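You operate a simulated robot arm through the tools that you are given. There is no shell and no other tool.

You run a simulated robot arm. Do the job below in one go: nothing can be reset, and whatever is moved stays where it is left.

TASK
Clamp the pump standing in the vice and take its red cover off.
Fine: clamp first; undo the right bolt with the socket wrench from the tool cart, leave the other, which is out; wrench back, cover on the cart; pump stays clamped, old gasket stays on. Set down upright: socket wrench.

Only the result counts: the job must be done as asked and must still hold three seconds after the hand-in. Knocking over, shifting, dropping, spilling or breaking anything else fails it. A push-on lid holds only when it is set on centred and level and pressed home; a screw cap is set on level and turned clockwise until tight.

THE ROBOT
A 7-joint arm with a three-finger gripper, fixed in place. Base frame: the origin is on the floor under the middle of its stand, x ahead of it, y to its left, z up. Units: m, degrees, N and s.
With the tool pointing down near the work surface it reaches from about 0.14 to 0.88 m from the base axis. Its first joint turns from -166.0 to 166.0 degrees. Payload 2.94 kg.
Tool frame: the origin (TCP) lies between the finger pads and is the grasp point; the fingertips stand 0.03 m ahead of it; z points along the fingers, y is the line along which they close. The gripper opens to 0.132 m; its body begins 0.107 m behind the TCP.
Orientation is told as [roll, pitch, yaw] about the base's x, y, z axes, in that order, counted from this pose: with the fingers straight down and closing along the base's y, the tool's x points along the base's -x, its y along +y and its z along -z.

THE INTERFACE
- The arm moves only by the tool move_arm. Its argument "series" is text: rows parted by semicolons, each of 7 numbers parted by spaces: the gripper command, from -1 (fully open) to 1 (shut), values between in proportion, then the shift along the base's x, y, z in m, then the turn, a rotation vector about the base's x, y, z in degrees. In form: gripper tx ty tz rx ry rz; .... A call has 1 to 20 rows; each row shifts and turns the commanded pose from where the row before left it. A row lasts 0.2 s, in which the tool goes at most 0.05 m and 8.6 degrees; a call with a longer step from one row to the next is refused whole, and so is a gripper value outside its range. A pose out of reach is approached as far as the arm can. The call stops where the force on the tool passes 40 N (or 10 N more than at its start, if that is more) or the arm is blocked; 0.2 s more then pass. Each finger travels about 0.0374 m/s and halts on what it meets, pressing with about 43 N; the grip force reading is that of the motor and also rises with nothing between the fingers. The clock runs only during rows and for 0.2 s after the last one: add rows that do not move to give the fingers time. It gives the time, the measured TCP pose, the force on the tool (base axes), the opening and the grip force at its end, in the units of the frame above (readings bear some noise), with the torque about the TCP (base axes, N m) and any sound that the robot's microphone picked up.
- Cameras (640 x 400 px; columns grow to the right, rows downward): "scene" is fixed at [0.3991, 0.5006, 1.7309]; the picture's right is [-0.99, -0.16, 0.00], its down [-0.09, 0.60, -0.79] and it looks along [0.12, -0.79, -0.61] (base axes); focal length 307 px, centre (320, 200). "wrist" rides on the gripper at [0.072, 0.003, -0.144] in the tool frame; the picture's right is [-0.04, 1.00, 0.00], its down [-0.88, -0.04, -0.48] and it looks along [-0.47, -0.02, 0.88] (tool axes); focal length 256 px, centre (320, 200). There is no depth. A picture from a camera that has moved, and an enlarged one, comes with that camera's place and axes in the base frame and with its lens.
- snapshot(camera): a new picture of that camera. It takes no simulated time.
- slide_trunk(by): moves the trunk up (or, below 0, down) by that many m; the arm rides with it, the base frame stays. It gives what a move gives, with no picture.
- enlarge(camera, box): a new picture of the part [left, top, right, bottom] of that camera's present view, enlarged. It takes no simulated time.
- finish_job(): hands the job in; it is judged then, once.

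Nothing tells you positions but the pictures and the camera data. Unless the task says otherwise, let go and move clear before handing in.

The tools are called after "Emit:" as a command line: name --argument value ..., lists and objects as JSON in quotes. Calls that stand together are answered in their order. move_arm: Moves the arm, as the interface text tells. Its arguments: {"type":"object","properties":{"series":{"type":"string"}},"required":["series"]} The other tools are called the same way: slide_trunk (by) moves the trunk up or down; snapshot (camera) takes a picture; enlarge (camera, box) takes an enlarged picture of a part of a camera's view; finish_job () hands the job in.

At the start:

```text
time: 0.0
eef_pos: [0.5024, -0.2549, 1.4368]
orientation: [0.1, -0.1, 0.0]
force: [-0.4, 0.1, -0.8]
torque: [0.0, -0.01, -0.03]
width: 0.1321
grasp_force: 0.0
trunk travel left (down, up): [-0.35, 0.19]
```

scene: 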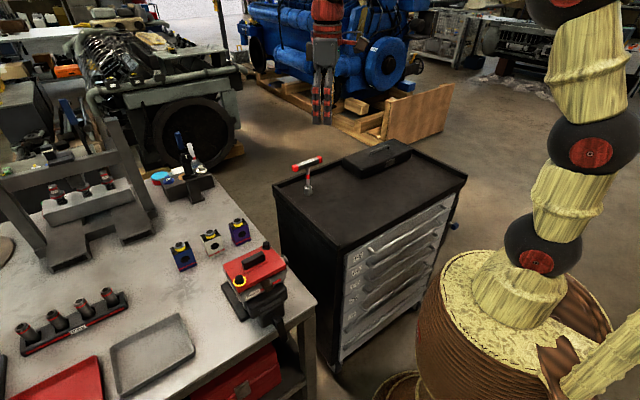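
wrist: 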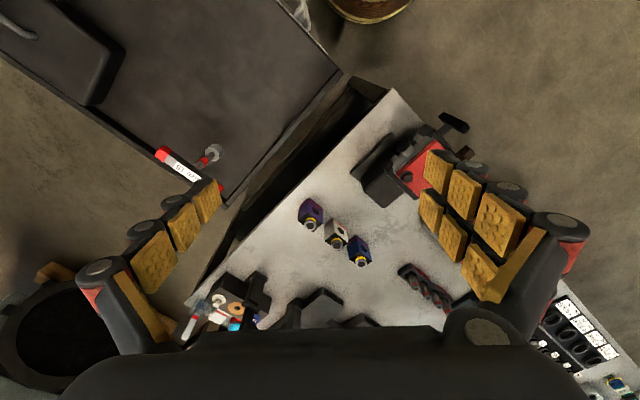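

I see a workbench with a vice holding a pump with a red cover, and a tool cart with a red-handled tool on it. I'll look closer at the vice and the cart first.

Emit:
enlarge --camera "scene" --box '[200, 220, 320, 340]'

Emit:
enlarge --camera "scene" --box '[260, 130, 420, 230]'

Emit:
enlarge --camera "wrist" --box '[340, 90, 500, 210]'

Emit:
enlarge --camera "wrist" --box '[130, 110, 290, 210]'

```text
3.33 times, centred on (260, 280) of scene
camera zoom: at [0.3991, 0.5006, 1.7309], right [-0.99, -0.16, 0.0], down [-0.09, 0.6, -0.79], along [0.12, -0.79, -0.61], focal length 1024 px, centre (520, -67)
```

zoom: 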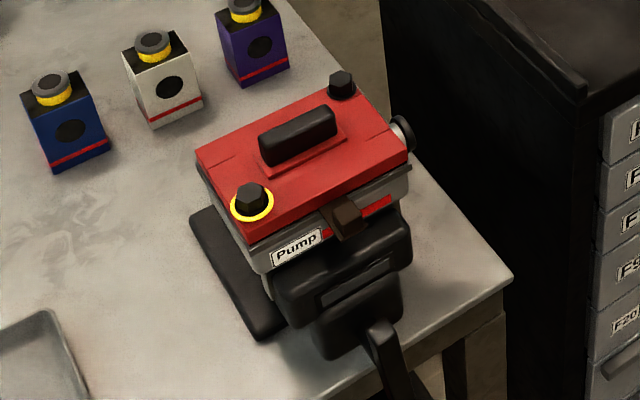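

```text
4.00 times, centred on (340, 180) of scene
camera zoom: at [0.3991, 0.5006, 1.7309], right [-0.99, -0.16, 0.0], down [-0.09, 0.6, -0.79], along [0.12, -0.79, -0.61], focal length 1229 px, centre (240, 280)
```

zoom: 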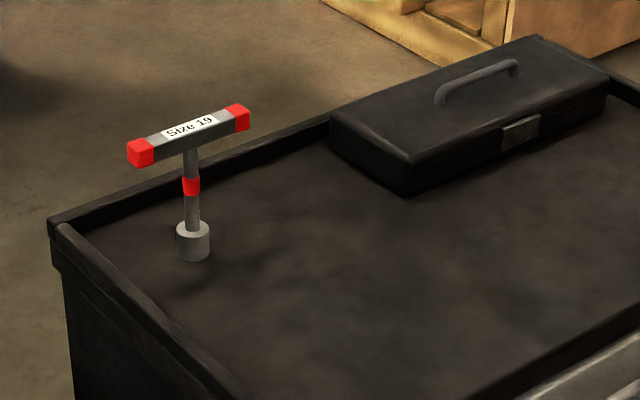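

```text
3.33 times, centred on (420, 150) of wrist
camera zoom: at [0.4315, -0.2516, 1.5801], right [0.04, 1.0, 0.0], down [0.88, -0.04, 0.48], along [0.47, -0.02, -0.88], focal length 853 px, centre (-13, 367)
```

zoom: 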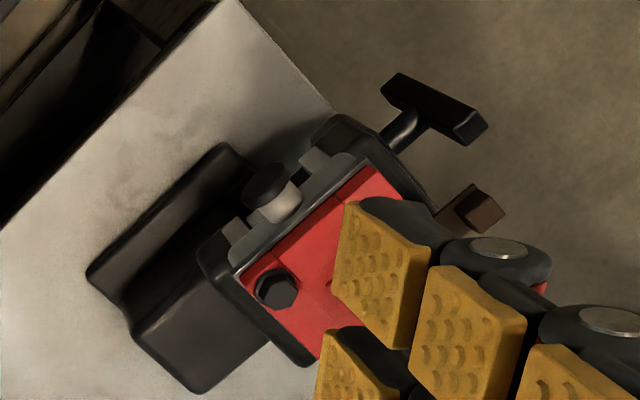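

```text
4.00 times, centred on (210, 160) of wrist
camera zoom: at [0.4315, -0.2516, 1.5801], right [0.04, 1.0, 0.0], down [0.88, -0.04, 0.48], along [0.47, -0.02, -0.88], focal length 1024 px, centre (760, 360)
```

zoom: 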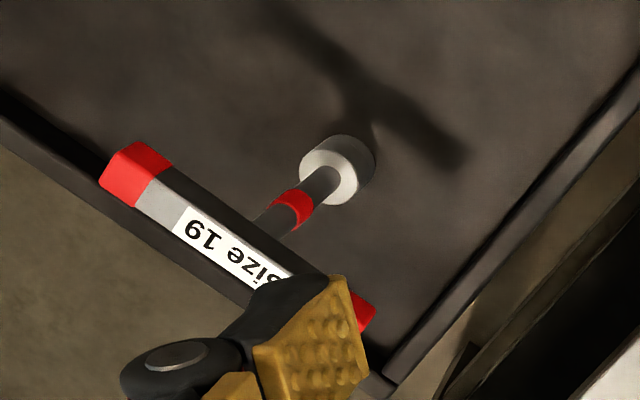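

The pump has a plain bolt at about (0.64, -0.08, 1.10) and a yellow-ringed one at about (0.68, 0.03, 1.10). I'll move the wrist camera over the pump to check which bolt is out and how the vice handle sits.

Emit:
move_arm --series "-1 0.005 0.039 -0.02 0 0 0; -1 0.005 0.039 -0.02 0 0 0; -1 0.005 0.039 -0.02 0 0 0; -1 0.005 0.039 -0.02 0 0 0; -1 0.005 0.039 -0.02 0 0 0; -1 0.005 0.039 -0.02 0 0 0"

Emit:
snapshot --camera "wrist"

Emit:
enlarge --camera "scene" --box '[215, 230, 295, 290]'

Emit:
enlarge --camera "scene" --box '[215, 270, 305, 350]'

```text
time: 1.4
eef_pos: [0.5323, -0.0191, 1.3173]
orientation: [0.0, -0.1, 0.0]
force: [0.6, 0.0, 0.5]
torque: [-0.04, 0.02, 0.01]
width: 0.1318
grasp_force: 0.1
trunk travel left (down, up): [-0.35, 0.19]
```

```text
taken
camera wrist: at [0.4619, -0.0161, 1.4601], right [0.04, 1.0, 0.0], down [0.88, -0.04, 0.47], along [0.47, -0.02, -0.88], focal length 256 px, centre (320, 200)
```

wrist: 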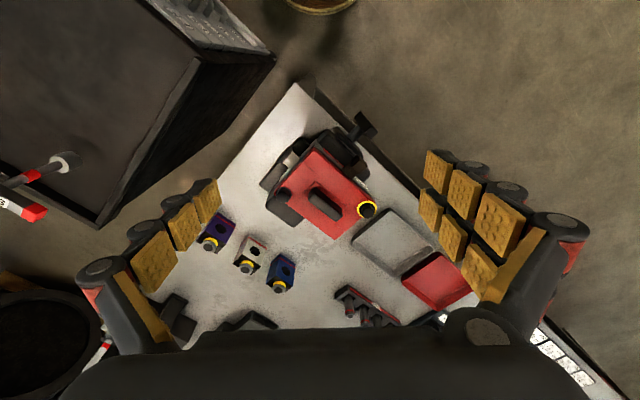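

```text
6.67 times, centred on (255, 260) of scene
camera zoom: at [0.3991, 0.5006, 1.7309], right [-0.99, -0.16, 0.0], down [-0.09, 0.6, -0.79], along [0.12, -0.79, -0.61], focal length 2049 px, centre (753, -200)
```

zoom: 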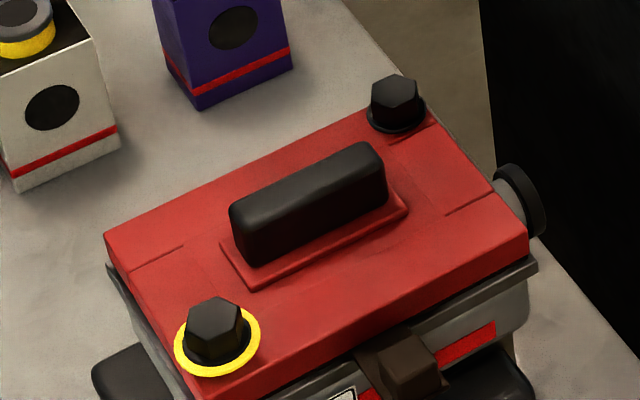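

```text
5.00 times, centred on (260, 310) of scene
camera zoom: at [0.3991, 0.5006, 1.7309], right [-0.99, -0.16, 0.0], down [-0.09, 0.6, -0.79], along [0.12, -0.79, -0.61], focal length 1537 px, centre (620, -350)
```

zoom: 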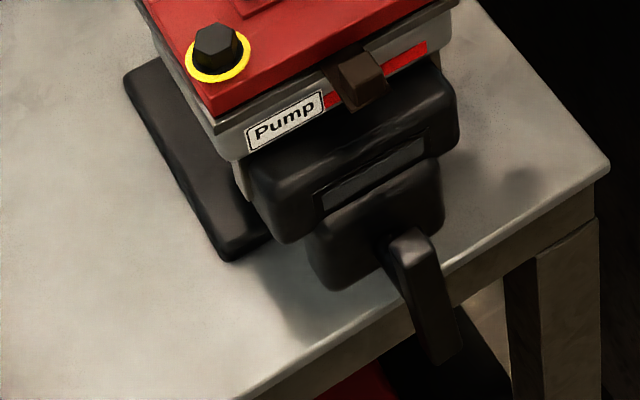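

Now I look closer through the wrist camera at the pump and vice.

Emit:
enlarge --camera "wrist" --box '[250, 100, 410, 250]'

Emit:
enlarge --camera "wrist" --box '[290, 100, 390, 170]'

Emit:
enlarge --camera "wrist" --box '[180, 190, 420, 340]'

```text
2.67 times, centred on (330, 175) of wrist
camera zoom: at [0.4619, -0.0161, 1.4601], right [0.04, 1.0, 0.0], down [0.88, -0.04, 0.47], along [0.47, -0.02, -0.88], focal length 683 px, centre (293, 267)
```

zoom: 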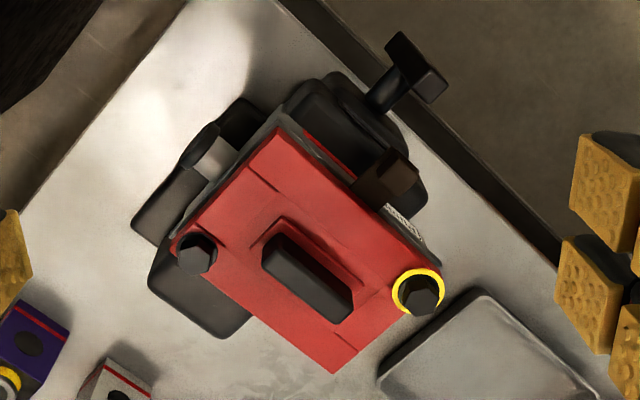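

```text
5.71 times, centred on (340, 135) of wrist
camera zoom: at [0.4619, -0.0161, 1.4601], right [0.04, 1.0, 0.0], down [0.88, -0.04, 0.47], along [0.47, -0.02, -0.88], focal length 1463 px, centre (206, 571)
```

zoom: 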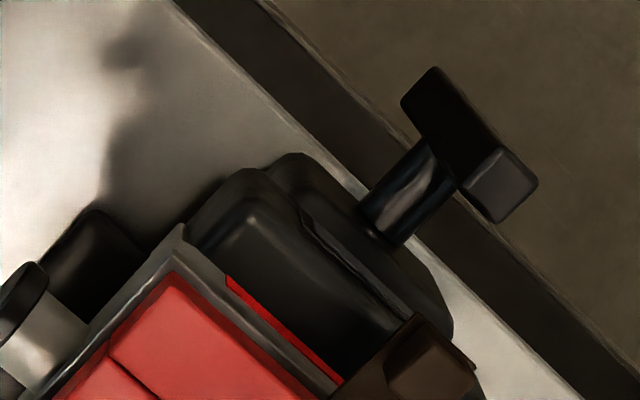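

```text
2.67 times, centred on (300, 265) of wrist
camera zoom: at [0.4619, -0.0161, 1.4601], right [0.04, 1.0, 0.0], down [0.88, -0.04, 0.47], along [0.47, -0.02, -0.88], focal length 683 px, centre (373, 27)
```

zoom: 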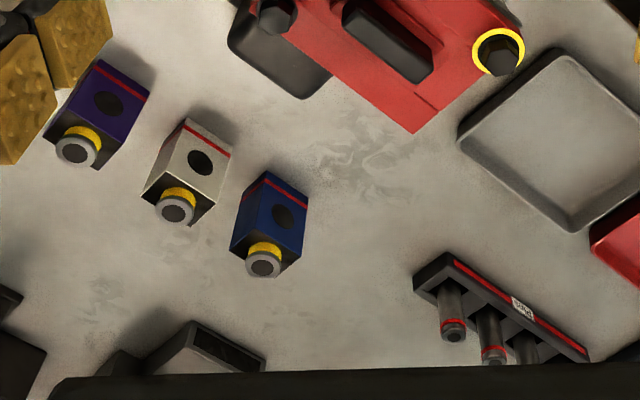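

I'll enlarge each bolt strongly to tell which one is already out.

Emit:
enlarge --camera "wrist" --box '[350, 195, 382, 225]'

Emit:
enlarge --camera "wrist" --box '[270, 180, 302, 210]'

Emit:
enlarge --camera "scene" --box '[230, 262, 254, 282]'

Emit:
enlarge --camera "scene" --box '[252, 234, 276, 254]'

```text
13.33 times, centred on (366, 210) of wrist
camera zoom: at [0.4619, -0.0161, 1.4601], right [0.04, 1.0, 0.0], down [0.88, -0.04, 0.47], along [0.47, -0.02, -0.88], focal length 3413 px, centre (-293, 67)
```

zoom: 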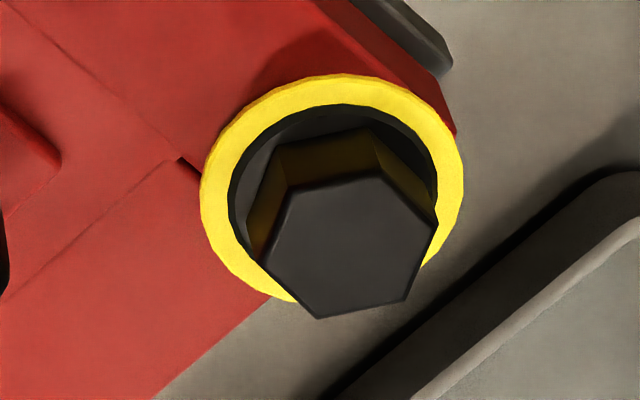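

```text
13.33 times, centred on (286, 195) of wrist
camera zoom: at [0.4619, -0.0161, 1.4601], right [0.04, 1.0, 0.0], down [0.88, -0.04, 0.47], along [0.47, -0.02, -0.88], focal length 3413 px, centre (773, 267)
```

zoom: 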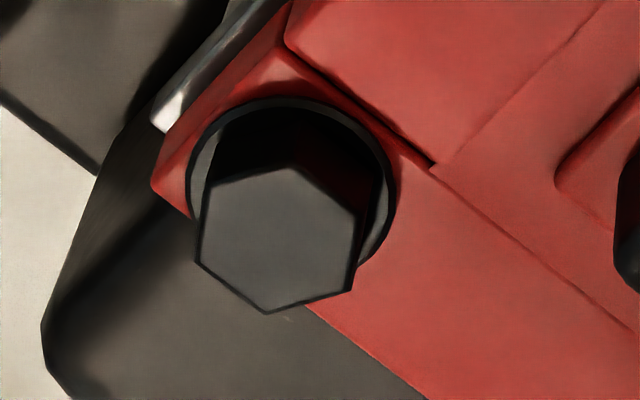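

```text
16.00 times, centred on (242, 272) of scene
camera zoom: at [0.3991, 0.5006, 1.7309], right [-0.99, -0.16, 0.0], down [-0.09, 0.6, -0.79], along [0.12, -0.79, -0.61], focal length 4917 px, centre (1568, -952)
```

zoom: 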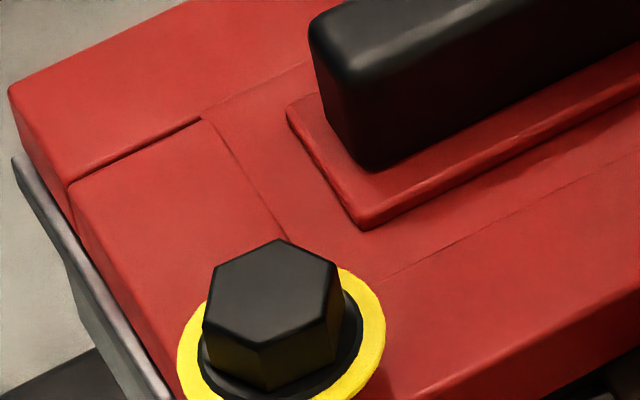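

```text
16.00 times, centred on (264, 244) of scene
camera zoom: at [0.3991, 0.5006, 1.7309], right [-0.99, -0.16, 0.0], down [-0.09, 0.6, -0.79], along [0.12, -0.79, -0.61], focal length 4917 px, centre (1216, -504)
```

zoom: 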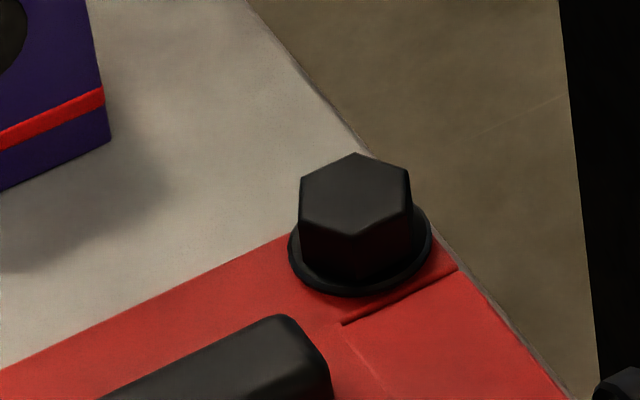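

The heads look alike, so height tells me nothing. The plain bolt is on the right from the robot, the scene camera and the labelled front. The vice T-bar hangs vertically at about (0.57, 0.07, 0.94), facing the robot. Next I yaw the gripper to approach the bar from the front.

Emit:
move_arm --series "-1 -0.008 0.013 -0.004 0 0 8.3; -1 -0.008 0.013 -0.004 0 0 8.3; -1 -0.008 0.013 -0.004 0 0 8.3; -1 -0.008 0.013 -0.004 0 0 8.3; -1 -0.008 0.013 -0.004 0 0 8.3; -1 -0.008 0.013 -0.004 0 0 8.3; -1 -0.008 0.013 -0.004 0 0 8.3; -1 -0.008 0.013 -0.004 0 0 8.3; -1 -0.008 0.013 -0.004 0 0 8.3; -1 -0.008 0.013 -0.004 0 0 8.3; -1 -0.008 0.013 -0.004 0 0 8.3; -1 -0.008 0.013 -0.004 0 0 8.3; -1 -0.008 0.013 -0.004 0 0 8.3; -1 -0.008 0.013 -0.004 0 0 8.3; -1 -0.008 0.013 -0.004 0 0 8.3; -1 -0.008 0.013 -0.004 0 0 8.5"

Emit:
snapshot --camera "wrist"

Emit:
snapshot --camera "scene"

```text
time: 4.8
eef_pos: [0.4038, 0.1869, 1.2524]
orientation: [-0.1, 0.0, 133.1]
force: [-0.1, -0.3, 0.4]
torque: [-0.04, 0.03, 0.0]
width: 0.1321
grasp_force: 0.3
trunk travel left (down, up): [-0.35, 0.19]
```

```text
taken
camera wrist: at [0.4521, 0.133, 1.3958], right [-0.76, -0.65, 0.0], down [-0.57, 0.67, 0.48], along [-0.31, 0.36, -0.88], focal length 256 px, centre (320, 200)
```

wrist: 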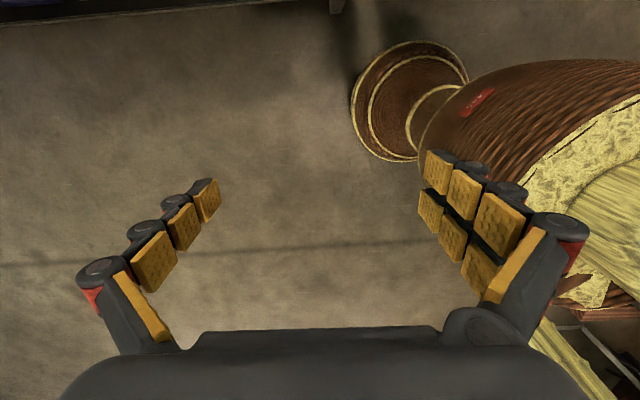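

```text
taken
```

scene: 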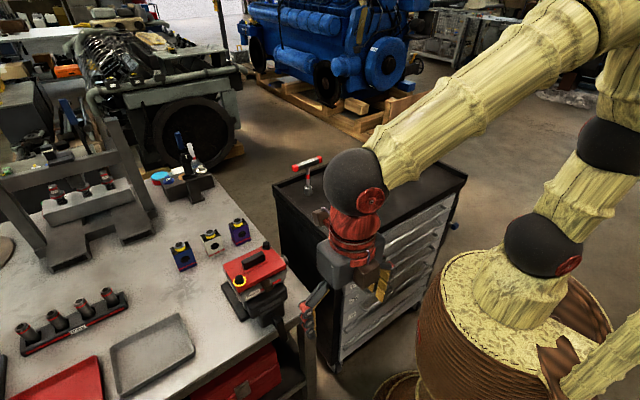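

Yaw reached fine. Now I tilt the gripper toward the vice front.

Emit:
move_arm --series "-1 0.003 0.002 -0.015 -6.0 -5.6 0; -1 0.003 0.002 -0.015 -6.0 -5.6 0; -1 0.003 0.002 -0.015 -6.0 -5.6 0; -1 0.003 0.002 -0.015 -6.0 -5.6 0; -1 0.003 0.002 -0.015 -6.0 -5.6 0; -1 0.003 0.002 -0.015 -6.0 -5.6 0; -1 0.003 0.002 -0.015 -6.0 -5.6 0; -1 0.003 0.002 -0.015 -6.0 -5.6 0"

Emit:
snapshot --camera "wrist"

Emit:
snapshot --camera "scene"

```text
time: 6.6
eef_pos: [0.4298, 0.2037, 1.1315]
orientation: [-0.3, 65.8, 132.8]
force: [-0.2, 0.8, 1.1]
torque: [0.02, -0.02, -0.04]
width: 0.1317
grasp_force: 0.1
trunk travel left (down, up): [-0.35, 0.19]
```

```text
taken
camera wrist: at [0.3587, 0.2768, 1.2572], right [-0.74, -0.67, -0.04], down [-0.51, 0.61, -0.61], along [0.43, -0.43, -0.79], focal length 256 px, centre (320, 200)
```

wrist: 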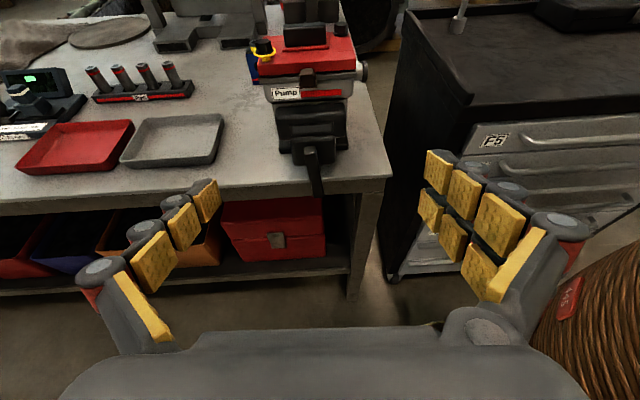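

```text
taken
```

scene: 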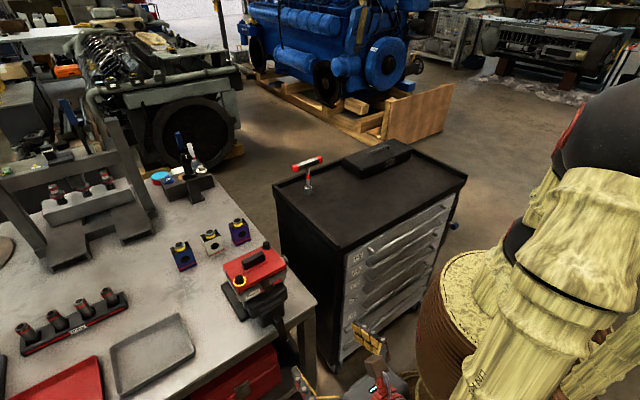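

The front view of the vice is good now. I'll enlarge it.

Emit:
enlarge --camera "wrist" --box '[240, 20, 380, 200]'

Emit:
enlarge --camera "wrist" --box '[270, 120, 350, 200]'

Emit:
enlarge --camera "wrist" --box '[240, 20, 380, 110]'

```text
2.22 times, centred on (310, 110) of wrist
camera zoom: at [0.3587, 0.2768, 1.2572], right [-0.74, -0.67, -0.04], down [-0.51, 0.61, -0.61], along [0.43, -0.43, -0.79], focal length 569 px, centre (342, 400)
```

zoom: 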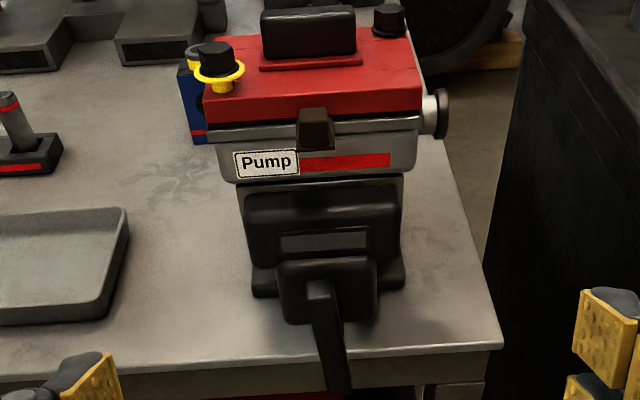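

```text
5.00 times, centred on (310, 160) of wrist
camera zoom: at [0.3587, 0.2768, 1.2572], right [-0.74, -0.67, -0.04], down [-0.51, 0.61, -0.61], along [0.43, -0.43, -0.79], focal length 1280 px, centre (370, 400)
```

zoom: 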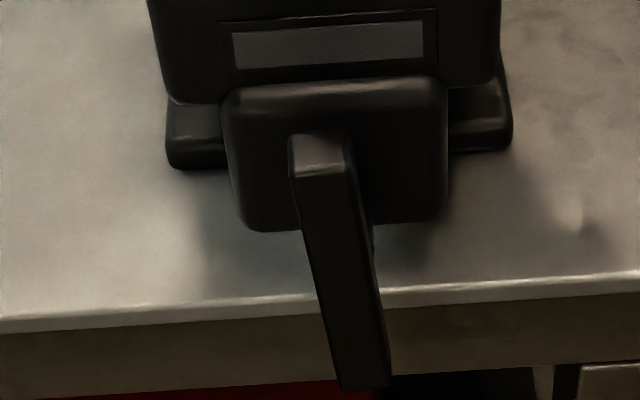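

```text
4.44 times, centred on (310, 65) of wrist
camera zoom: at [0.3587, 0.2768, 1.2572], right [-0.74, -0.67, -0.04], down [-0.51, 0.61, -0.61], along [0.43, -0.43, -0.79], focal length 1138 px, centre (364, 800)
```

zoom: 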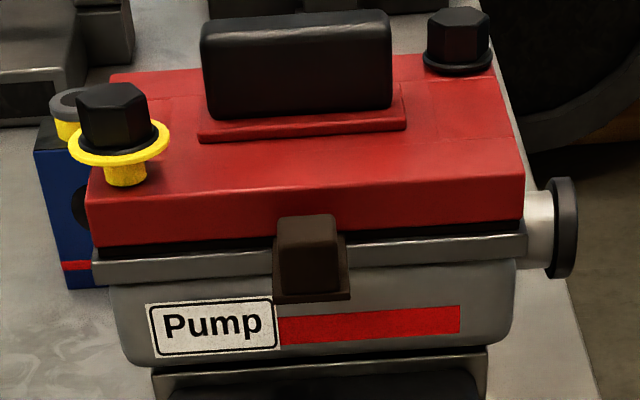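

The yellow-ringed bolt stands raised on its shank, so it is the one already out. The plain bolt, at the right rear, is the one to undo. The vice sits at about 45°, so I finish tilting to horizontal and stop about 12 cm in front of the T-bar.

Emit:
move_arm --series "-1 0.0095 -0.0078 -0.032 -2.85 -2.85 0.37; -1 0.0095 -0.0078 -0.032 -2.85 -2.85 0.37; -1 0.0095 -0.0078 -0.032 -2.85 -2.85 0.37; -1 0.0095 -0.0078 -0.032 -2.85 -2.85 0.37; -1 0.0095 -0.0078 -0.032 -2.85 -2.85 0.37; -1 0.0095 -0.0078 -0.032 -2.85 -2.85 0.37; -1 0 0 0 0 0 0"

Emit:
snapshot --camera "wrist"

Emit:
snapshot --camera "scene"

```text
time: 8.2
eef_pos: [0.4859, 0.157, 0.9408]
orientation: [-71.7, 89.6, 63.7]
force: [0.0, -0.9, 0.0]
torque: [-0.04, -0.01, -0.03]
width: 0.1319
grasp_force: 0.1
trunk travel left (down, up): [-0.35, 0.19]
```

```text
taken
camera wrist: at [0.3821, 0.2554, 1.0129], right [-0.7, -0.71, -0.05], down [-0.31, 0.37, -0.88], along [0.64, -0.6, -0.48], focal length 256 px, centre (320, 200)
```

wrist: 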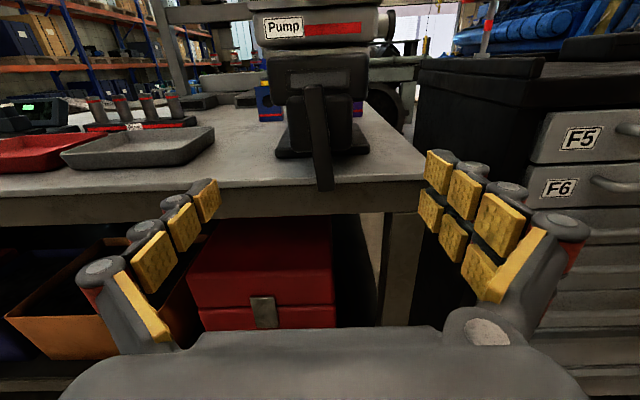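

```text
taken
```

scene: 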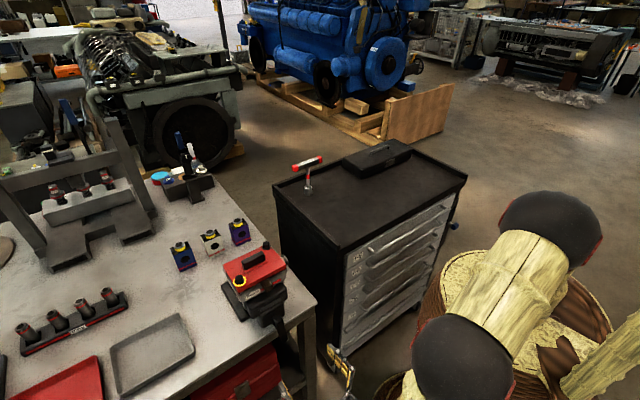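

Emit:
enlarge --camera "wrist" --box '[250, 50, 390, 200]'

Emit:
enlarge --camera "wrist" --box '[240, 0, 400, 60]'

```text
2.67 times, centred on (320, 125) of wrist
camera zoom: at [0.3821, 0.2554, 1.0129], right [-0.7, -0.71, -0.05], down [-0.31, 0.37, -0.88], along [0.64, -0.6, -0.48], focal length 683 px, centre (320, 400)
```

zoom: 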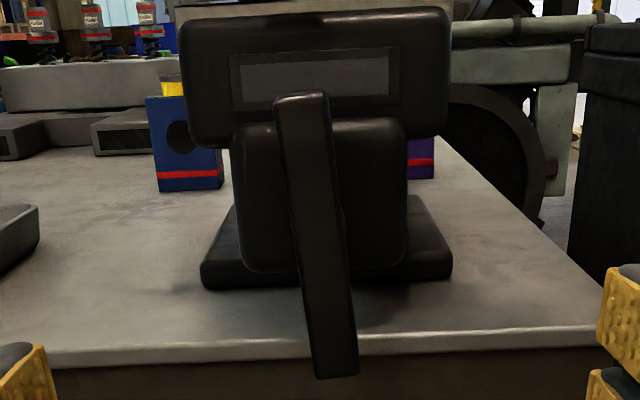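

```text
4.00 times, centred on (320, 30) of wrist
camera zoom: at [0.3821, 0.2554, 1.0129], right [-0.7, -0.71, -0.05], down [-0.31, 0.37, -0.88], along [0.64, -0.6, -0.48], focal length 1024 px, centre (320, 880)
```

zoom: 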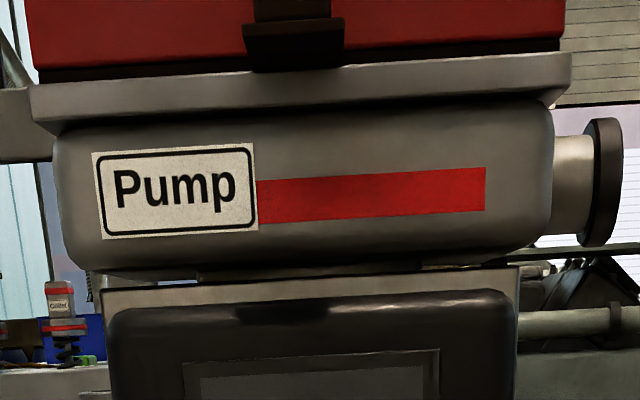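

The bar spans z of about 0.88 to 0.99 and leans about 4° counter-clockwise, with its pivot at about (0.573, 0.072, 0.936). I align the roll, move in around it and close.

Emit:
move_arm --series "-1 0 0 -0.004 -3.2 3.2 0; -1 0.02 -0.0195 0 0 0 0; -1 0.02 -0.0195 0 0 0 0; -1 0.02 -0.0195 0 0 0 0; -1 0.014 -0.0135 0 0 0 0; -1 0.0115 -0.011 0 0 0 0; -1 0 0 0 0 0 0"

Emit:
snapshot --camera "wrist"

```text
time: 9.8
eef_pos: [0.5702, 0.0722, 0.9377]
orientation: [87.3, 85.8, -137.4]
force: [0.4, 0.1, -0.1]
torque: [-0.03, 0.01, -0.02]
width: 0.1318
grasp_force: 0.0
trunk travel left (down, up): [-0.35, 0.19]
```

```text
taken
camera wrist: at [0.4717, 0.1758, 1.0092], right [-0.7, -0.71, 0.03], down [-0.36, 0.32, -0.88], along [0.61, -0.63, -0.48], focal length 256 px, centre (320, 200)
```

wrist: 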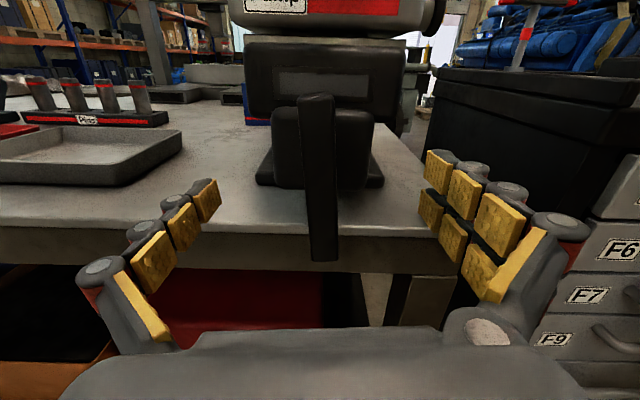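

The bar is centred between the fingers, so I close the gripper on it.

Emit:
move_arm --series "0 0 0 0 0 0 0; 1 0 0 0 0 0 0; 1 0 0 0 0 0 0; 1 0 0 0 0 0 0; 1 0 0 0 0 0 0; 1 0 0 0 0 0 0; 1 0 0 0 0 0 0; 1 0 0 0 0 0 0; 1 0 0 0 0 0 0; 1 0 0 0 0 0 0"

Emit:
snapshot --camera "wrist"

```text
time: 12.0
eef_pos: [0.5711, 0.073, 0.9369]
orientation: [87.6, 85.8, -137.2]
force: [-1.9, -2.1, 0.5]
torque: [-0.17, -0.06, 0.12]
width: 0.0205
grasp_force: 36.2
trunk travel left (down, up): [-0.35, 0.19]
```

```text
taken
camera wrist: at [0.4713, 0.1756, 1.0093], right [-0.7, -0.71, 0.03], down [-0.36, 0.32, -0.88], along [0.61, -0.63, -0.48], focal length 256 px, centre (320, 200)
```

wrist: 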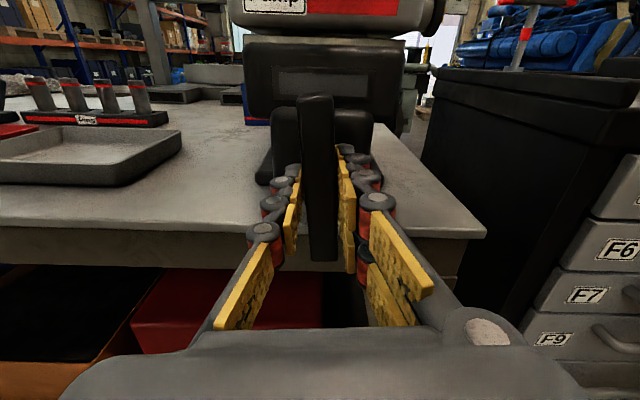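

Gripped at 20 mm wide. Now I turn clockwise, a little at first, and watch the torque.

Emit:
move_arm --series "1 0 0 0 3.5 -3.5 0; 1 0 0 0 3.5 -3.5 0; 1 0 0 0 3.5 -3.5 0; 1 0 0 0 3.5 -3.5 0"

Emit:
snapshot --camera "wrist"

```text
time: 13.0
eef_pos: [0.5722, 0.0721, 0.9374]
orientation: [-89.7, 74.3, 45.6]
force: [9.4, -16.2, 3.9]
torque: [-0.42, -0.22, -0.08]
width: 0.0203
grasp_force: 44.7
trunk travel left (down, up): [-0.35, 0.19]
```

```text
taken
camera wrist: at [0.4552, 0.1572, 1.0056], right [-0.67, -0.67, -0.31], down [-0.15, 0.53, -0.83], along [0.73, -0.51, -0.45], focal length 256 px, centre (320, 200)
```

wrist: 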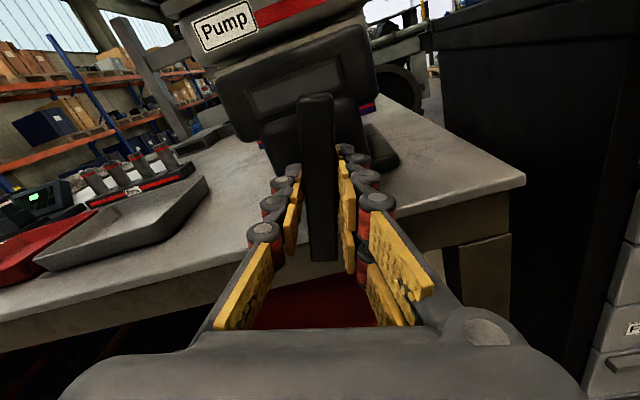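

The bar follows and pulls the tool toward the vice, so the screw is advancing. I keep turning clockwise and feed in slightly as it goes.

Emit:
move_arm --series "1 0.0012 -0.0012 0 4 -4 0; 1 0.0006 -0.0006 0 4 -4 0; 1 0.0005 -0.0005 0 4 -4 0; 1 0.0005 -0.0005 0 4 -4 0"

```text
time: 14.0
eef_pos: [0.5737, 0.0717, 0.9377]
orientation: [-90.1, 51.7, 45.3]
force: [-0.1, -4.7, 6.1]
torque: [-0.21, -0.03, 0.11]
width: 0.0203
grasp_force: 44.8
trunk travel left (down, up): [-0.35, 0.19]
```

Emit:
move_arm --series "1 0.0004 -0.0004 0 4 -4 0; 1 0.0004 -0.0004 0 4 -4 0; 1 0.0004 -0.0004 0 4 -4 0; 1 0.0004 -0.0004 0 4 -4 0; 1 0.0004 -0.0004 0 4 -4 0"

Emit:
snapshot --camera "wrist"

Emit:
enlarge --camera "scene" --box '[200, 220, 320, 340]'

```text
time: 15.2
eef_pos: [0.5748, 0.0705, 0.9367]
orientation: [-90.3, 23.3, 45.2]
force: [-5.2, 2.1, 9.0]
torque: [-0.36, -0.21, -0.23]
width: 0.0199
grasp_force: 45.1
trunk travel left (down, up): [-0.35, 0.19]
```

```text
taken
camera wrist: at [0.4265, 0.1225, 0.9621], right [-0.25, -0.26, -0.93], down [0.24, 0.92, -0.32], along [0.94, -0.3, -0.16], focal length 256 px, centre (320, 200)
```

wrist: 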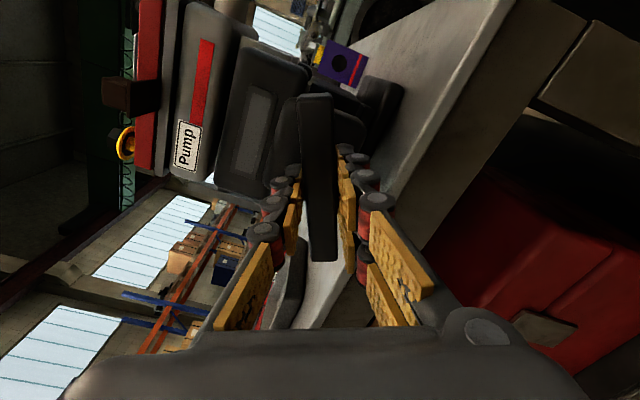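

```text
3.33 times, centred on (260, 280) of scene
camera zoom: at [0.3991, 0.5006, 1.7309], right [-0.99, -0.16, 0.0], down [-0.09, 0.6, -0.79], along [0.12, -0.79, -0.61], focal length 1024 px, centre (520, -67)
```

zoom: 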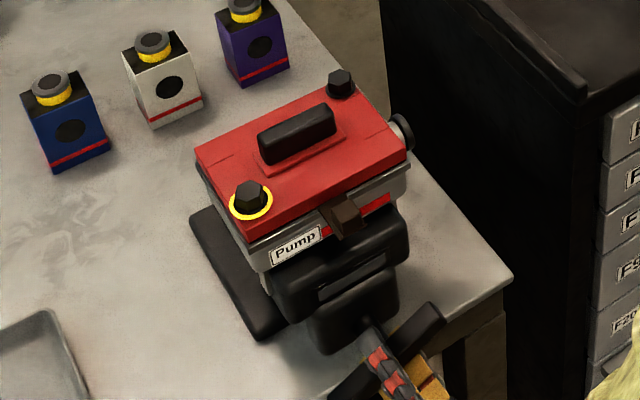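

Emit:
move_arm --series "1 0.0005 -0.0004 0.0005 4 -4 0; 1 0.0005 -0.0004 0 4 -4 0; 1 0.0004 -0.0004 0 4 -4 0; 1 0.0004 -0.0004 0 4 -4 0; 1 0.0004 -0.0004 0 4 -4 0"

Emit:
enlarge --camera "scene" --box '[200, 220, 320, 340]'

```text
time: 16.4
eef_pos: [0.5766, 0.0661, 0.9385]
orientation: [-90.3, -4.9, 45.2]
force: [-11.5, 9.2, 6.2]
torque: [-0.14, -0.11, -0.17]
width: 0.0206
grasp_force: 44.7
trunk travel left (down, up): [-0.35, 0.19]
```

```text
3.33 times, centred on (260, 280) of scene
camera zoom: at [0.3991, 0.5006, 1.7309], right [-0.99, -0.16, 0.0], down [-0.09, 0.6, -0.79], along [0.12, -0.79, -0.61], focal length 1024 px, centre (520, -67)
```

zoom: 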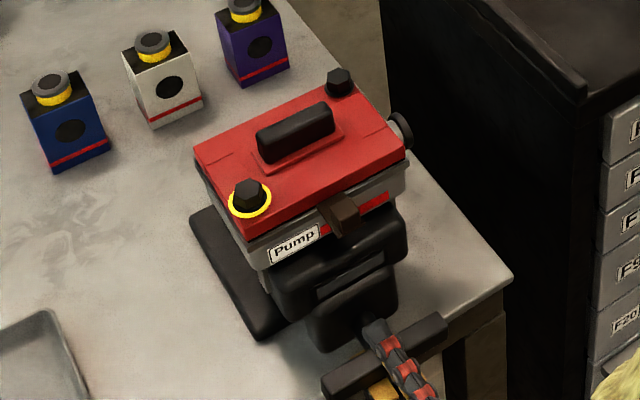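

Emit:
move_arm --series "1 -0.0010 0.0010 -0.001 3.5 -3.5 0; 1 -0.0005 0.0005 0 3.5 -3.5 0; 1 0 0 0 3.5 -3.5 0; 1 0 0 0 3.5 -3.5 0"

Emit:
snapshot --camera "wrist"

Emit:
enlarge --camera "scene" --box '[200, 220, 320, 340]'

```text
time: 17.4
eef_pos: [0.5768, 0.0667, 0.9372]
orientation: [-90.6, -24.8, 45.1]
force: [12.4, -11.5, 21.3]
torque: [-1.34, 0.25, -0.1]
width: 0.022
grasp_force: 45.3
trunk travel left (down, up): [-0.35, 0.19]
```

```text
taken
camera wrist: at [0.431, 0.1232, 0.9024], right [0.33, 0.32, -0.89], down [0.22, 0.89, 0.4], along [0.92, -0.32, 0.22], focal length 256 px, centre (320, 200)
```

wrist: 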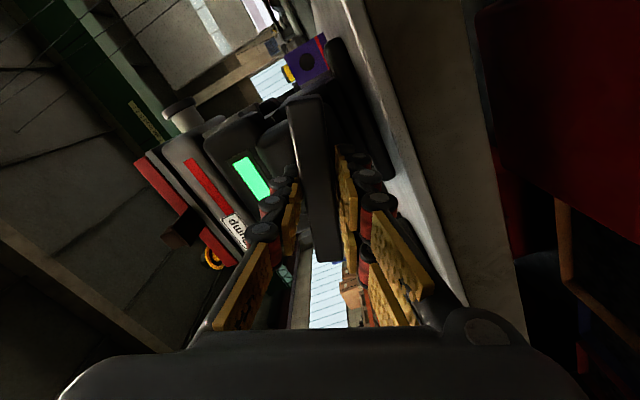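

```text
3.33 times, centred on (260, 280) of scene
camera zoom: at [0.3991, 0.5006, 1.7309], right [-0.99, -0.16, 0.0], down [-0.09, 0.6, -0.79], along [0.12, -0.79, -0.61], focal length 1024 px, centre (520, -67)
```

zoom: 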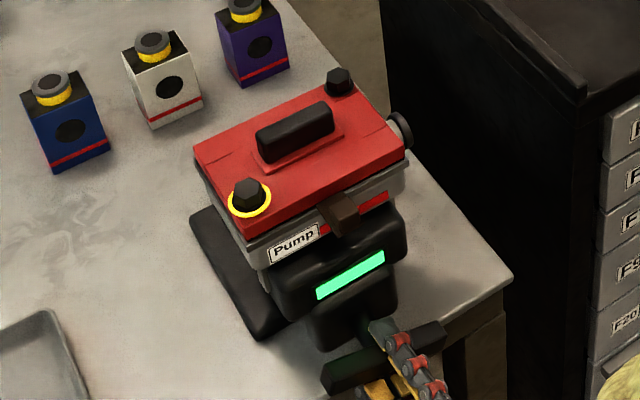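

The vice display turned green and the torque rose to about 1.1 N m, so the pump is clamped. I open just enough to clear the bar and back straight out.

Emit:
move_arm --series "0.5 0 0 0 0 0 0; 0.2 0 0 0 0 0 0; 0.2 0 0 0 0 0 0; 0.2 0 0 0 0 0 0; 0.2 0 0 0 0 0 0; 0.2 -0.007 0.007 0 0 0 0; 0.2 -0.014 0.014 0 0 0 0; 0.2 -0.028 0.028 0 0 0 0; 0.2 -0.03 0.03 0 0 0 0; 0.2 -0.03 0.03 0 0 0 0; -1 -0.014 0.014 0.02 0 0 0; -1 0 0 0 0 0 0; -1 0 0 0 0 0 0; -1 0 0 0 0 0 0; -1 0 0 0 0 0 0"

Emit:
snapshot --camera "wrist"

Emit:
snapshot --camera "scene"

```text
time: 20.6
eef_pos: [0.4524, 0.1912, 0.9573]
orientation: [-90.4, -24.7, 45.2]
force: [-0.5, -0.4, 0.1]
torque: [-0.03, -0.03, 0.0]
width: 0.1319
grasp_force: 0.0
trunk travel left (down, up): [-0.35, 0.19]
```

```text
taken
camera wrist: at [0.3075, 0.2474, 0.9222], right [0.33, 0.32, -0.89], down [0.22, 0.89, 0.4], along [0.92, -0.32, 0.22], focal length 256 px, centre (320, 200)
```

wrist: 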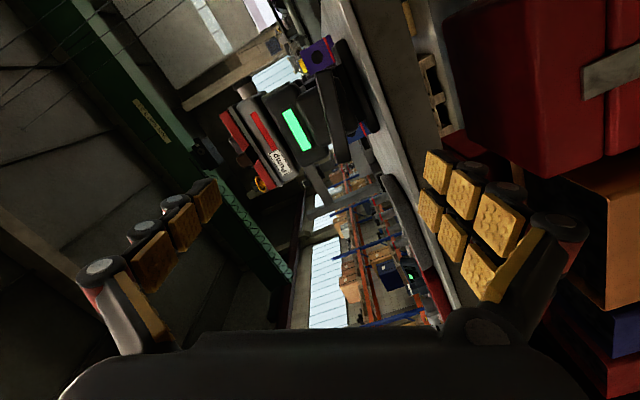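

```text
taken
```

scene: 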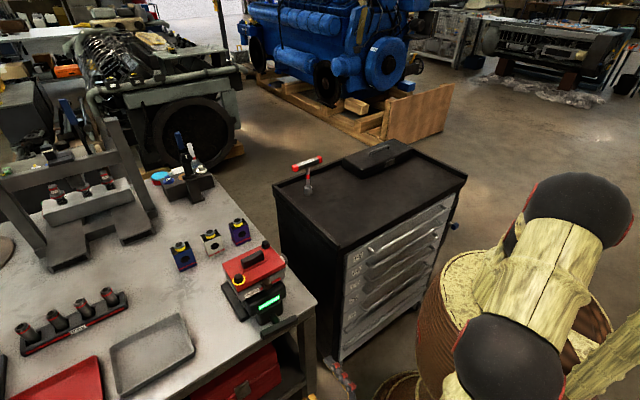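

Still green after release. Next I tilt back to pointing down while rising, then carry on over the pump to the wrench, at about (0.60, -0.50) with its handle at z of about 1.13.

Emit:
move_arm --series "-1 -0.002 0.002 0.03 5.8 5.8 0; -1 -0.002 0.002 0.03 5.8 5.8 0; -1 -0.002 0.002 0.03 5.8 5.8 0; -1 -0.002 0.002 0.03 5.8 5.8 0; -1 -0.002 0.002 0.03 5.8 5.8 0; -1 -0.002 0.002 0.03 5.8 5.8 0; -1 -0.002 0.002 0.03 5.8 5.8 0; -1 -0.002 0.002 0.03 5.8 5.8 0; -1 -0.002 0.002 0.03 5.8 5.8 0; -1 -0.002 0.002 0.03 5.8 5.8 0; -1 -0.002 0.002 0.04 5.6 5.6 0; -1 0 0 0.02 0 0 0"

Emit:
snapshot --camera "wrist"

Emit:
snapshot --camera "scene"

```text
time: 23.2
eef_pos: [0.4305, 0.2126, 1.3173]
orientation: [-0.3, -0.2, 20.4]
force: [-0.3, -0.2, -0.1]
torque: [-0.04, 0.0, -0.04]
width: 0.1319
grasp_force: 0.0
trunk travel left (down, up): [-0.35, 0.19]
```

```text
taken
camera wrist: at [0.3626, 0.1922, 1.4601], right [-0.31, 0.95, -0.01], down [0.83, 0.27, 0.48], along [0.46, 0.14, -0.88], focal length 256 px, centre (320, 200)
```

wrist: 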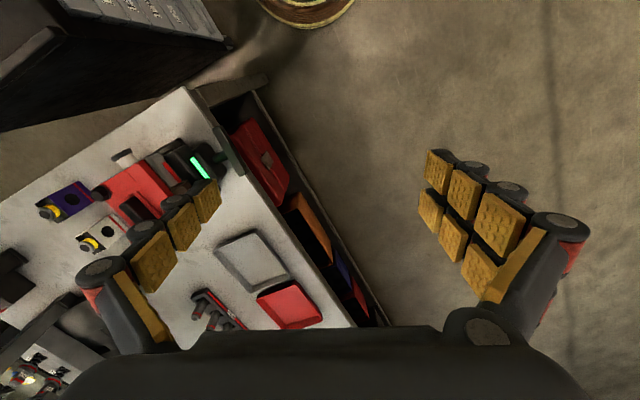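

```text
taken
```

scene: 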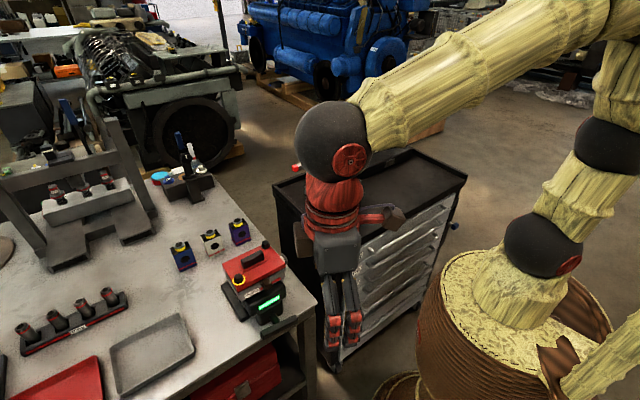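

Emit:
move_arm --series "-1 0.0076 -0.0435 0.001 0 0 1.64; -1 0.0076 -0.0435 0.001 0 0 1.64; -1 0.0076 -0.0435 0.001 0 0 1.64; -1 0.0076 -0.0435 0.001 0 0 1.64; -1 0.0076 -0.0435 0.001 0 0 1.64; -1 0.0076 -0.0435 0.001 0 0 1.64; -1 0.0076 -0.0435 0.001 0 0 1.64; -1 0.0076 -0.0435 0.001 0 0 1.64; -1 0.0076 -0.0435 0.001 0 0 1.64; -1 0.0076 -0.0435 0.001 0 0 1.64; -1 0.0076 -0.0435 0.001 0 0 1.64; -1 0.0076 -0.0435 0.001 0 0 1.64; -1 0.0076 -0.0435 0.001 0 0 1.64; -1 0.0076 -0.0435 0.001 0 0 1.64; -1 0.0076 -0.0435 0.001 0 0 1.64"

Emit:
snapshot --camera "wrist"

Emit:
snapshot --camera "scene"

```text
time: 26.4
eef_pos: [0.5454, -0.442, 1.3306]
orientation: [-0.3, -0.2, 45.1]
force: [-1.2, -0.4, 0.3]
torque: [0.03, 0.02, 0.0]
width: 0.1318
grasp_force: 0.1
trunk travel left (down, up): [-0.35, 0.19]
```

```text
taken
camera wrist: at [0.4926, -0.4897, 1.473], right [-0.68, 0.74, 0.0], down [0.65, 0.6, 0.48], along [0.36, 0.32, -0.88], focal length 256 px, centre (320, 200)
```

wrist: 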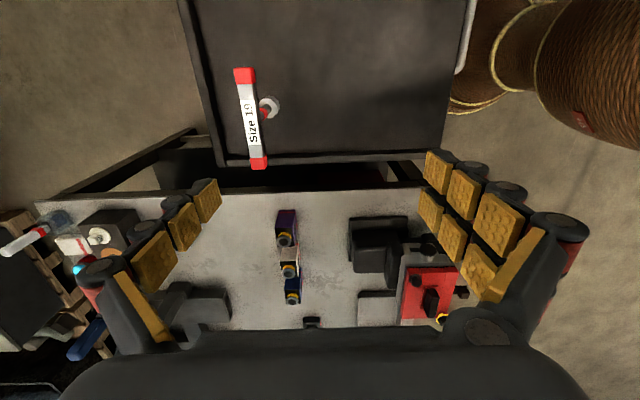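

```text
taken
```

scene: 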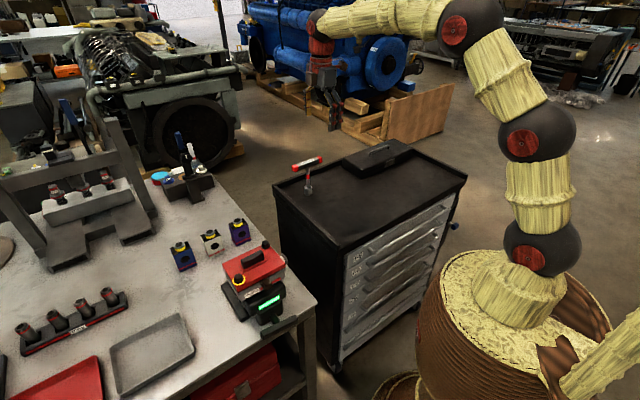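

Emit:
enlarge --camera "wrist" --box '[200, 50, 320, 190]'

Emit:
enlarge --camera "scene" --box '[280, 145, 340, 205]'

```text
2.86 times, centred on (260, 120) of wrist
camera zoom: at [0.4926, -0.4897, 1.473], right [-0.68, 0.74, 0.0], down [0.65, 0.6, 0.48], along [0.36, 0.32, -0.88], focal length 731 px, centre (491, 429)
```

zoom: 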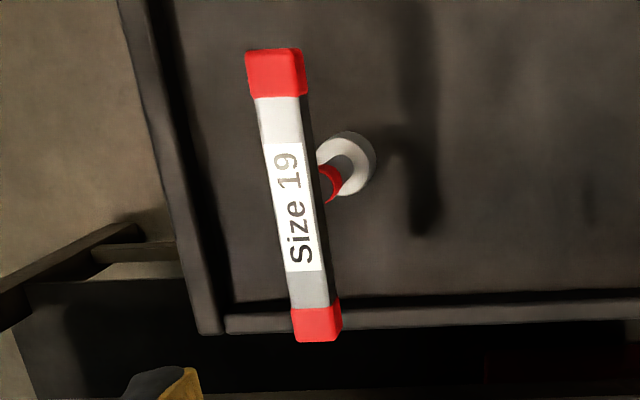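

```text
6.67 times, centred on (310, 175) of scene
camera zoom: at [0.3991, 0.5006, 1.7309], right [-0.99, -0.16, 0.0], down [-0.09, 0.6, -0.79], along [0.12, -0.79, -0.61], focal length 2049 px, centre (387, 367)
```

zoom: 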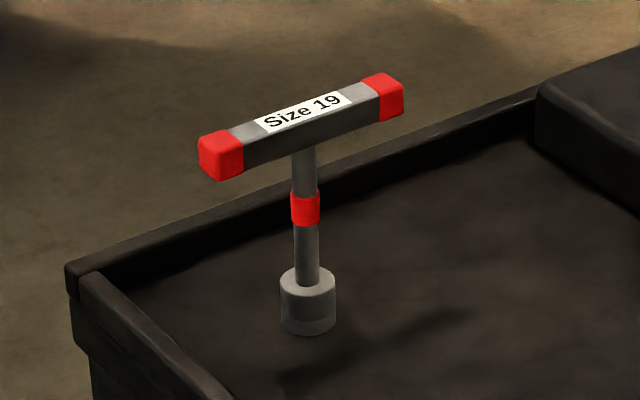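

The handle centre is near (0.606, -0.509) with its top at z of about 1.128, lying along 45°. I move above it to refine the position.

Emit:
move_arm --series "-1 0.0295 -0.0335 -0.02 0 0 0; -1 0.0295 -0.0335 -0.03 0 0 0; -1 0 0 0 0 0 0"

Emit:
snapshot --camera "wrist"

Emit:
enlarge --camera "wrist" --box '[240, 50, 400, 150]'

```text
refused: row 2 steps farther than a row can; nothing moved
```

```text
taken
camera wrist: at [0.4926, -0.4897, 1.473], right [-0.68, 0.74, 0.0], down [0.65, 0.6, 0.48], along [0.36, 0.32, -0.88], focal length 256 px, centre (320, 200)
```

wrist: 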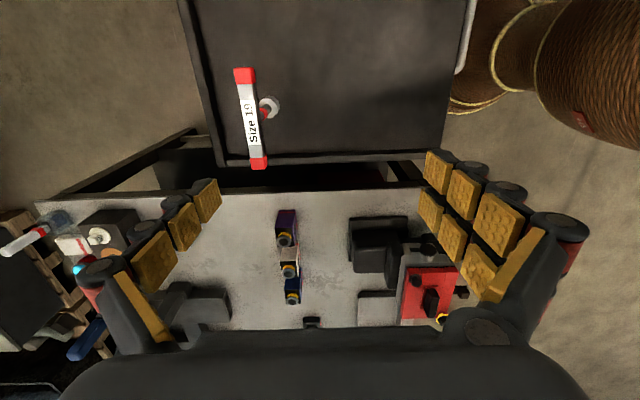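

```text
4.00 times, centred on (320, 100) of wrist
camera zoom: at [0.4926, -0.4897, 1.473], right [-0.68, 0.74, 0.0], down [0.65, 0.6, 0.48], along [0.36, 0.32, -0.88], focal length 1024 px, centre (320, 600)
```

zoom: 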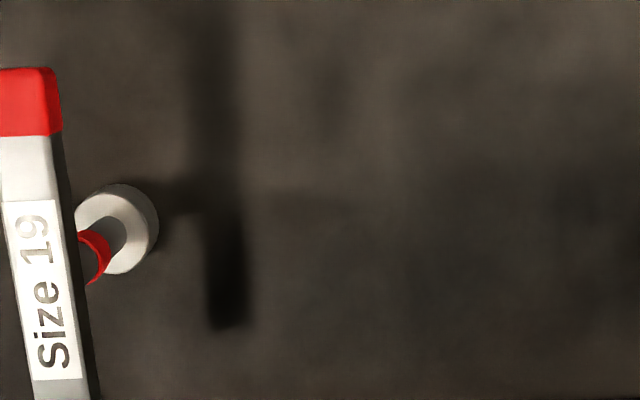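

Emit:
move_arm --series "-1 0.02 -0.022 -0.016 0 0 0; -1 0.02 -0.022 -0.017 0 0 0; -1 0.0195 -0.022 -0.017 0 0 0; -1 0 0 0 0 0 0"

Emit:
snapshot --camera "wrist"

Emit:
enlarge --camera "wrist" --box '[240, 60, 400, 160]'

```text
time: 27.4
eef_pos: [0.6054, -0.5053, 1.2828]
orientation: [-0.5, -0.2, 45.0]
force: [-0.5, 0.2, -0.2]
torque: [-0.04, 0.02, -0.02]
width: 0.1319
grasp_force: 0.0
trunk travel left (down, up): [-0.35, 0.19]
```

```text
taken
camera wrist: at [0.5511, -0.5532, 1.4248], right [-0.68, 0.74, -0.01], down [0.64, 0.6, 0.48], along [0.36, 0.32, -0.88], focal length 256 px, centre (320, 200)
```

wrist: 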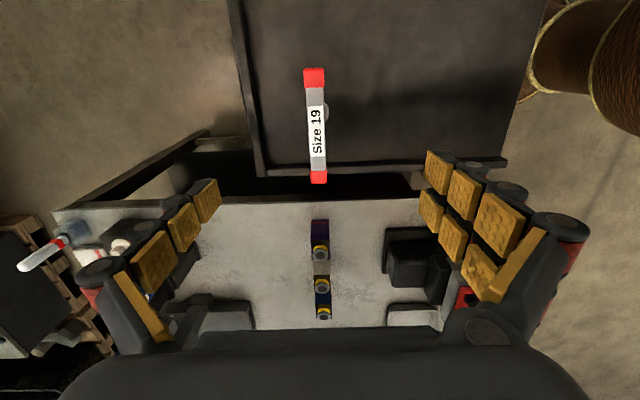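

```text
4.00 times, centred on (320, 110) of wrist
camera zoom: at [0.5511, -0.5532, 1.4248], right [-0.68, 0.74, -0.01], down [0.64, 0.6, 0.48], along [0.36, 0.32, -0.88], focal length 1024 px, centre (320, 560)
```

zoom: 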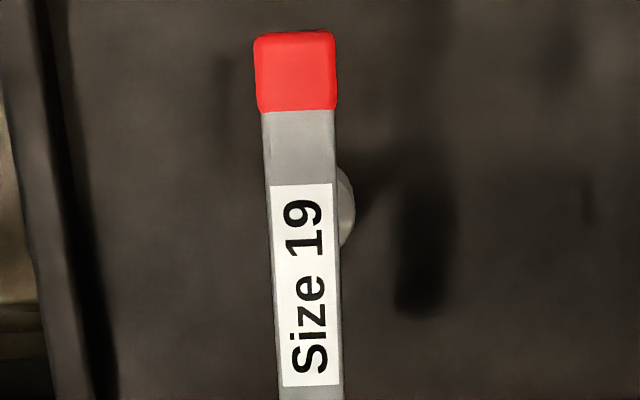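

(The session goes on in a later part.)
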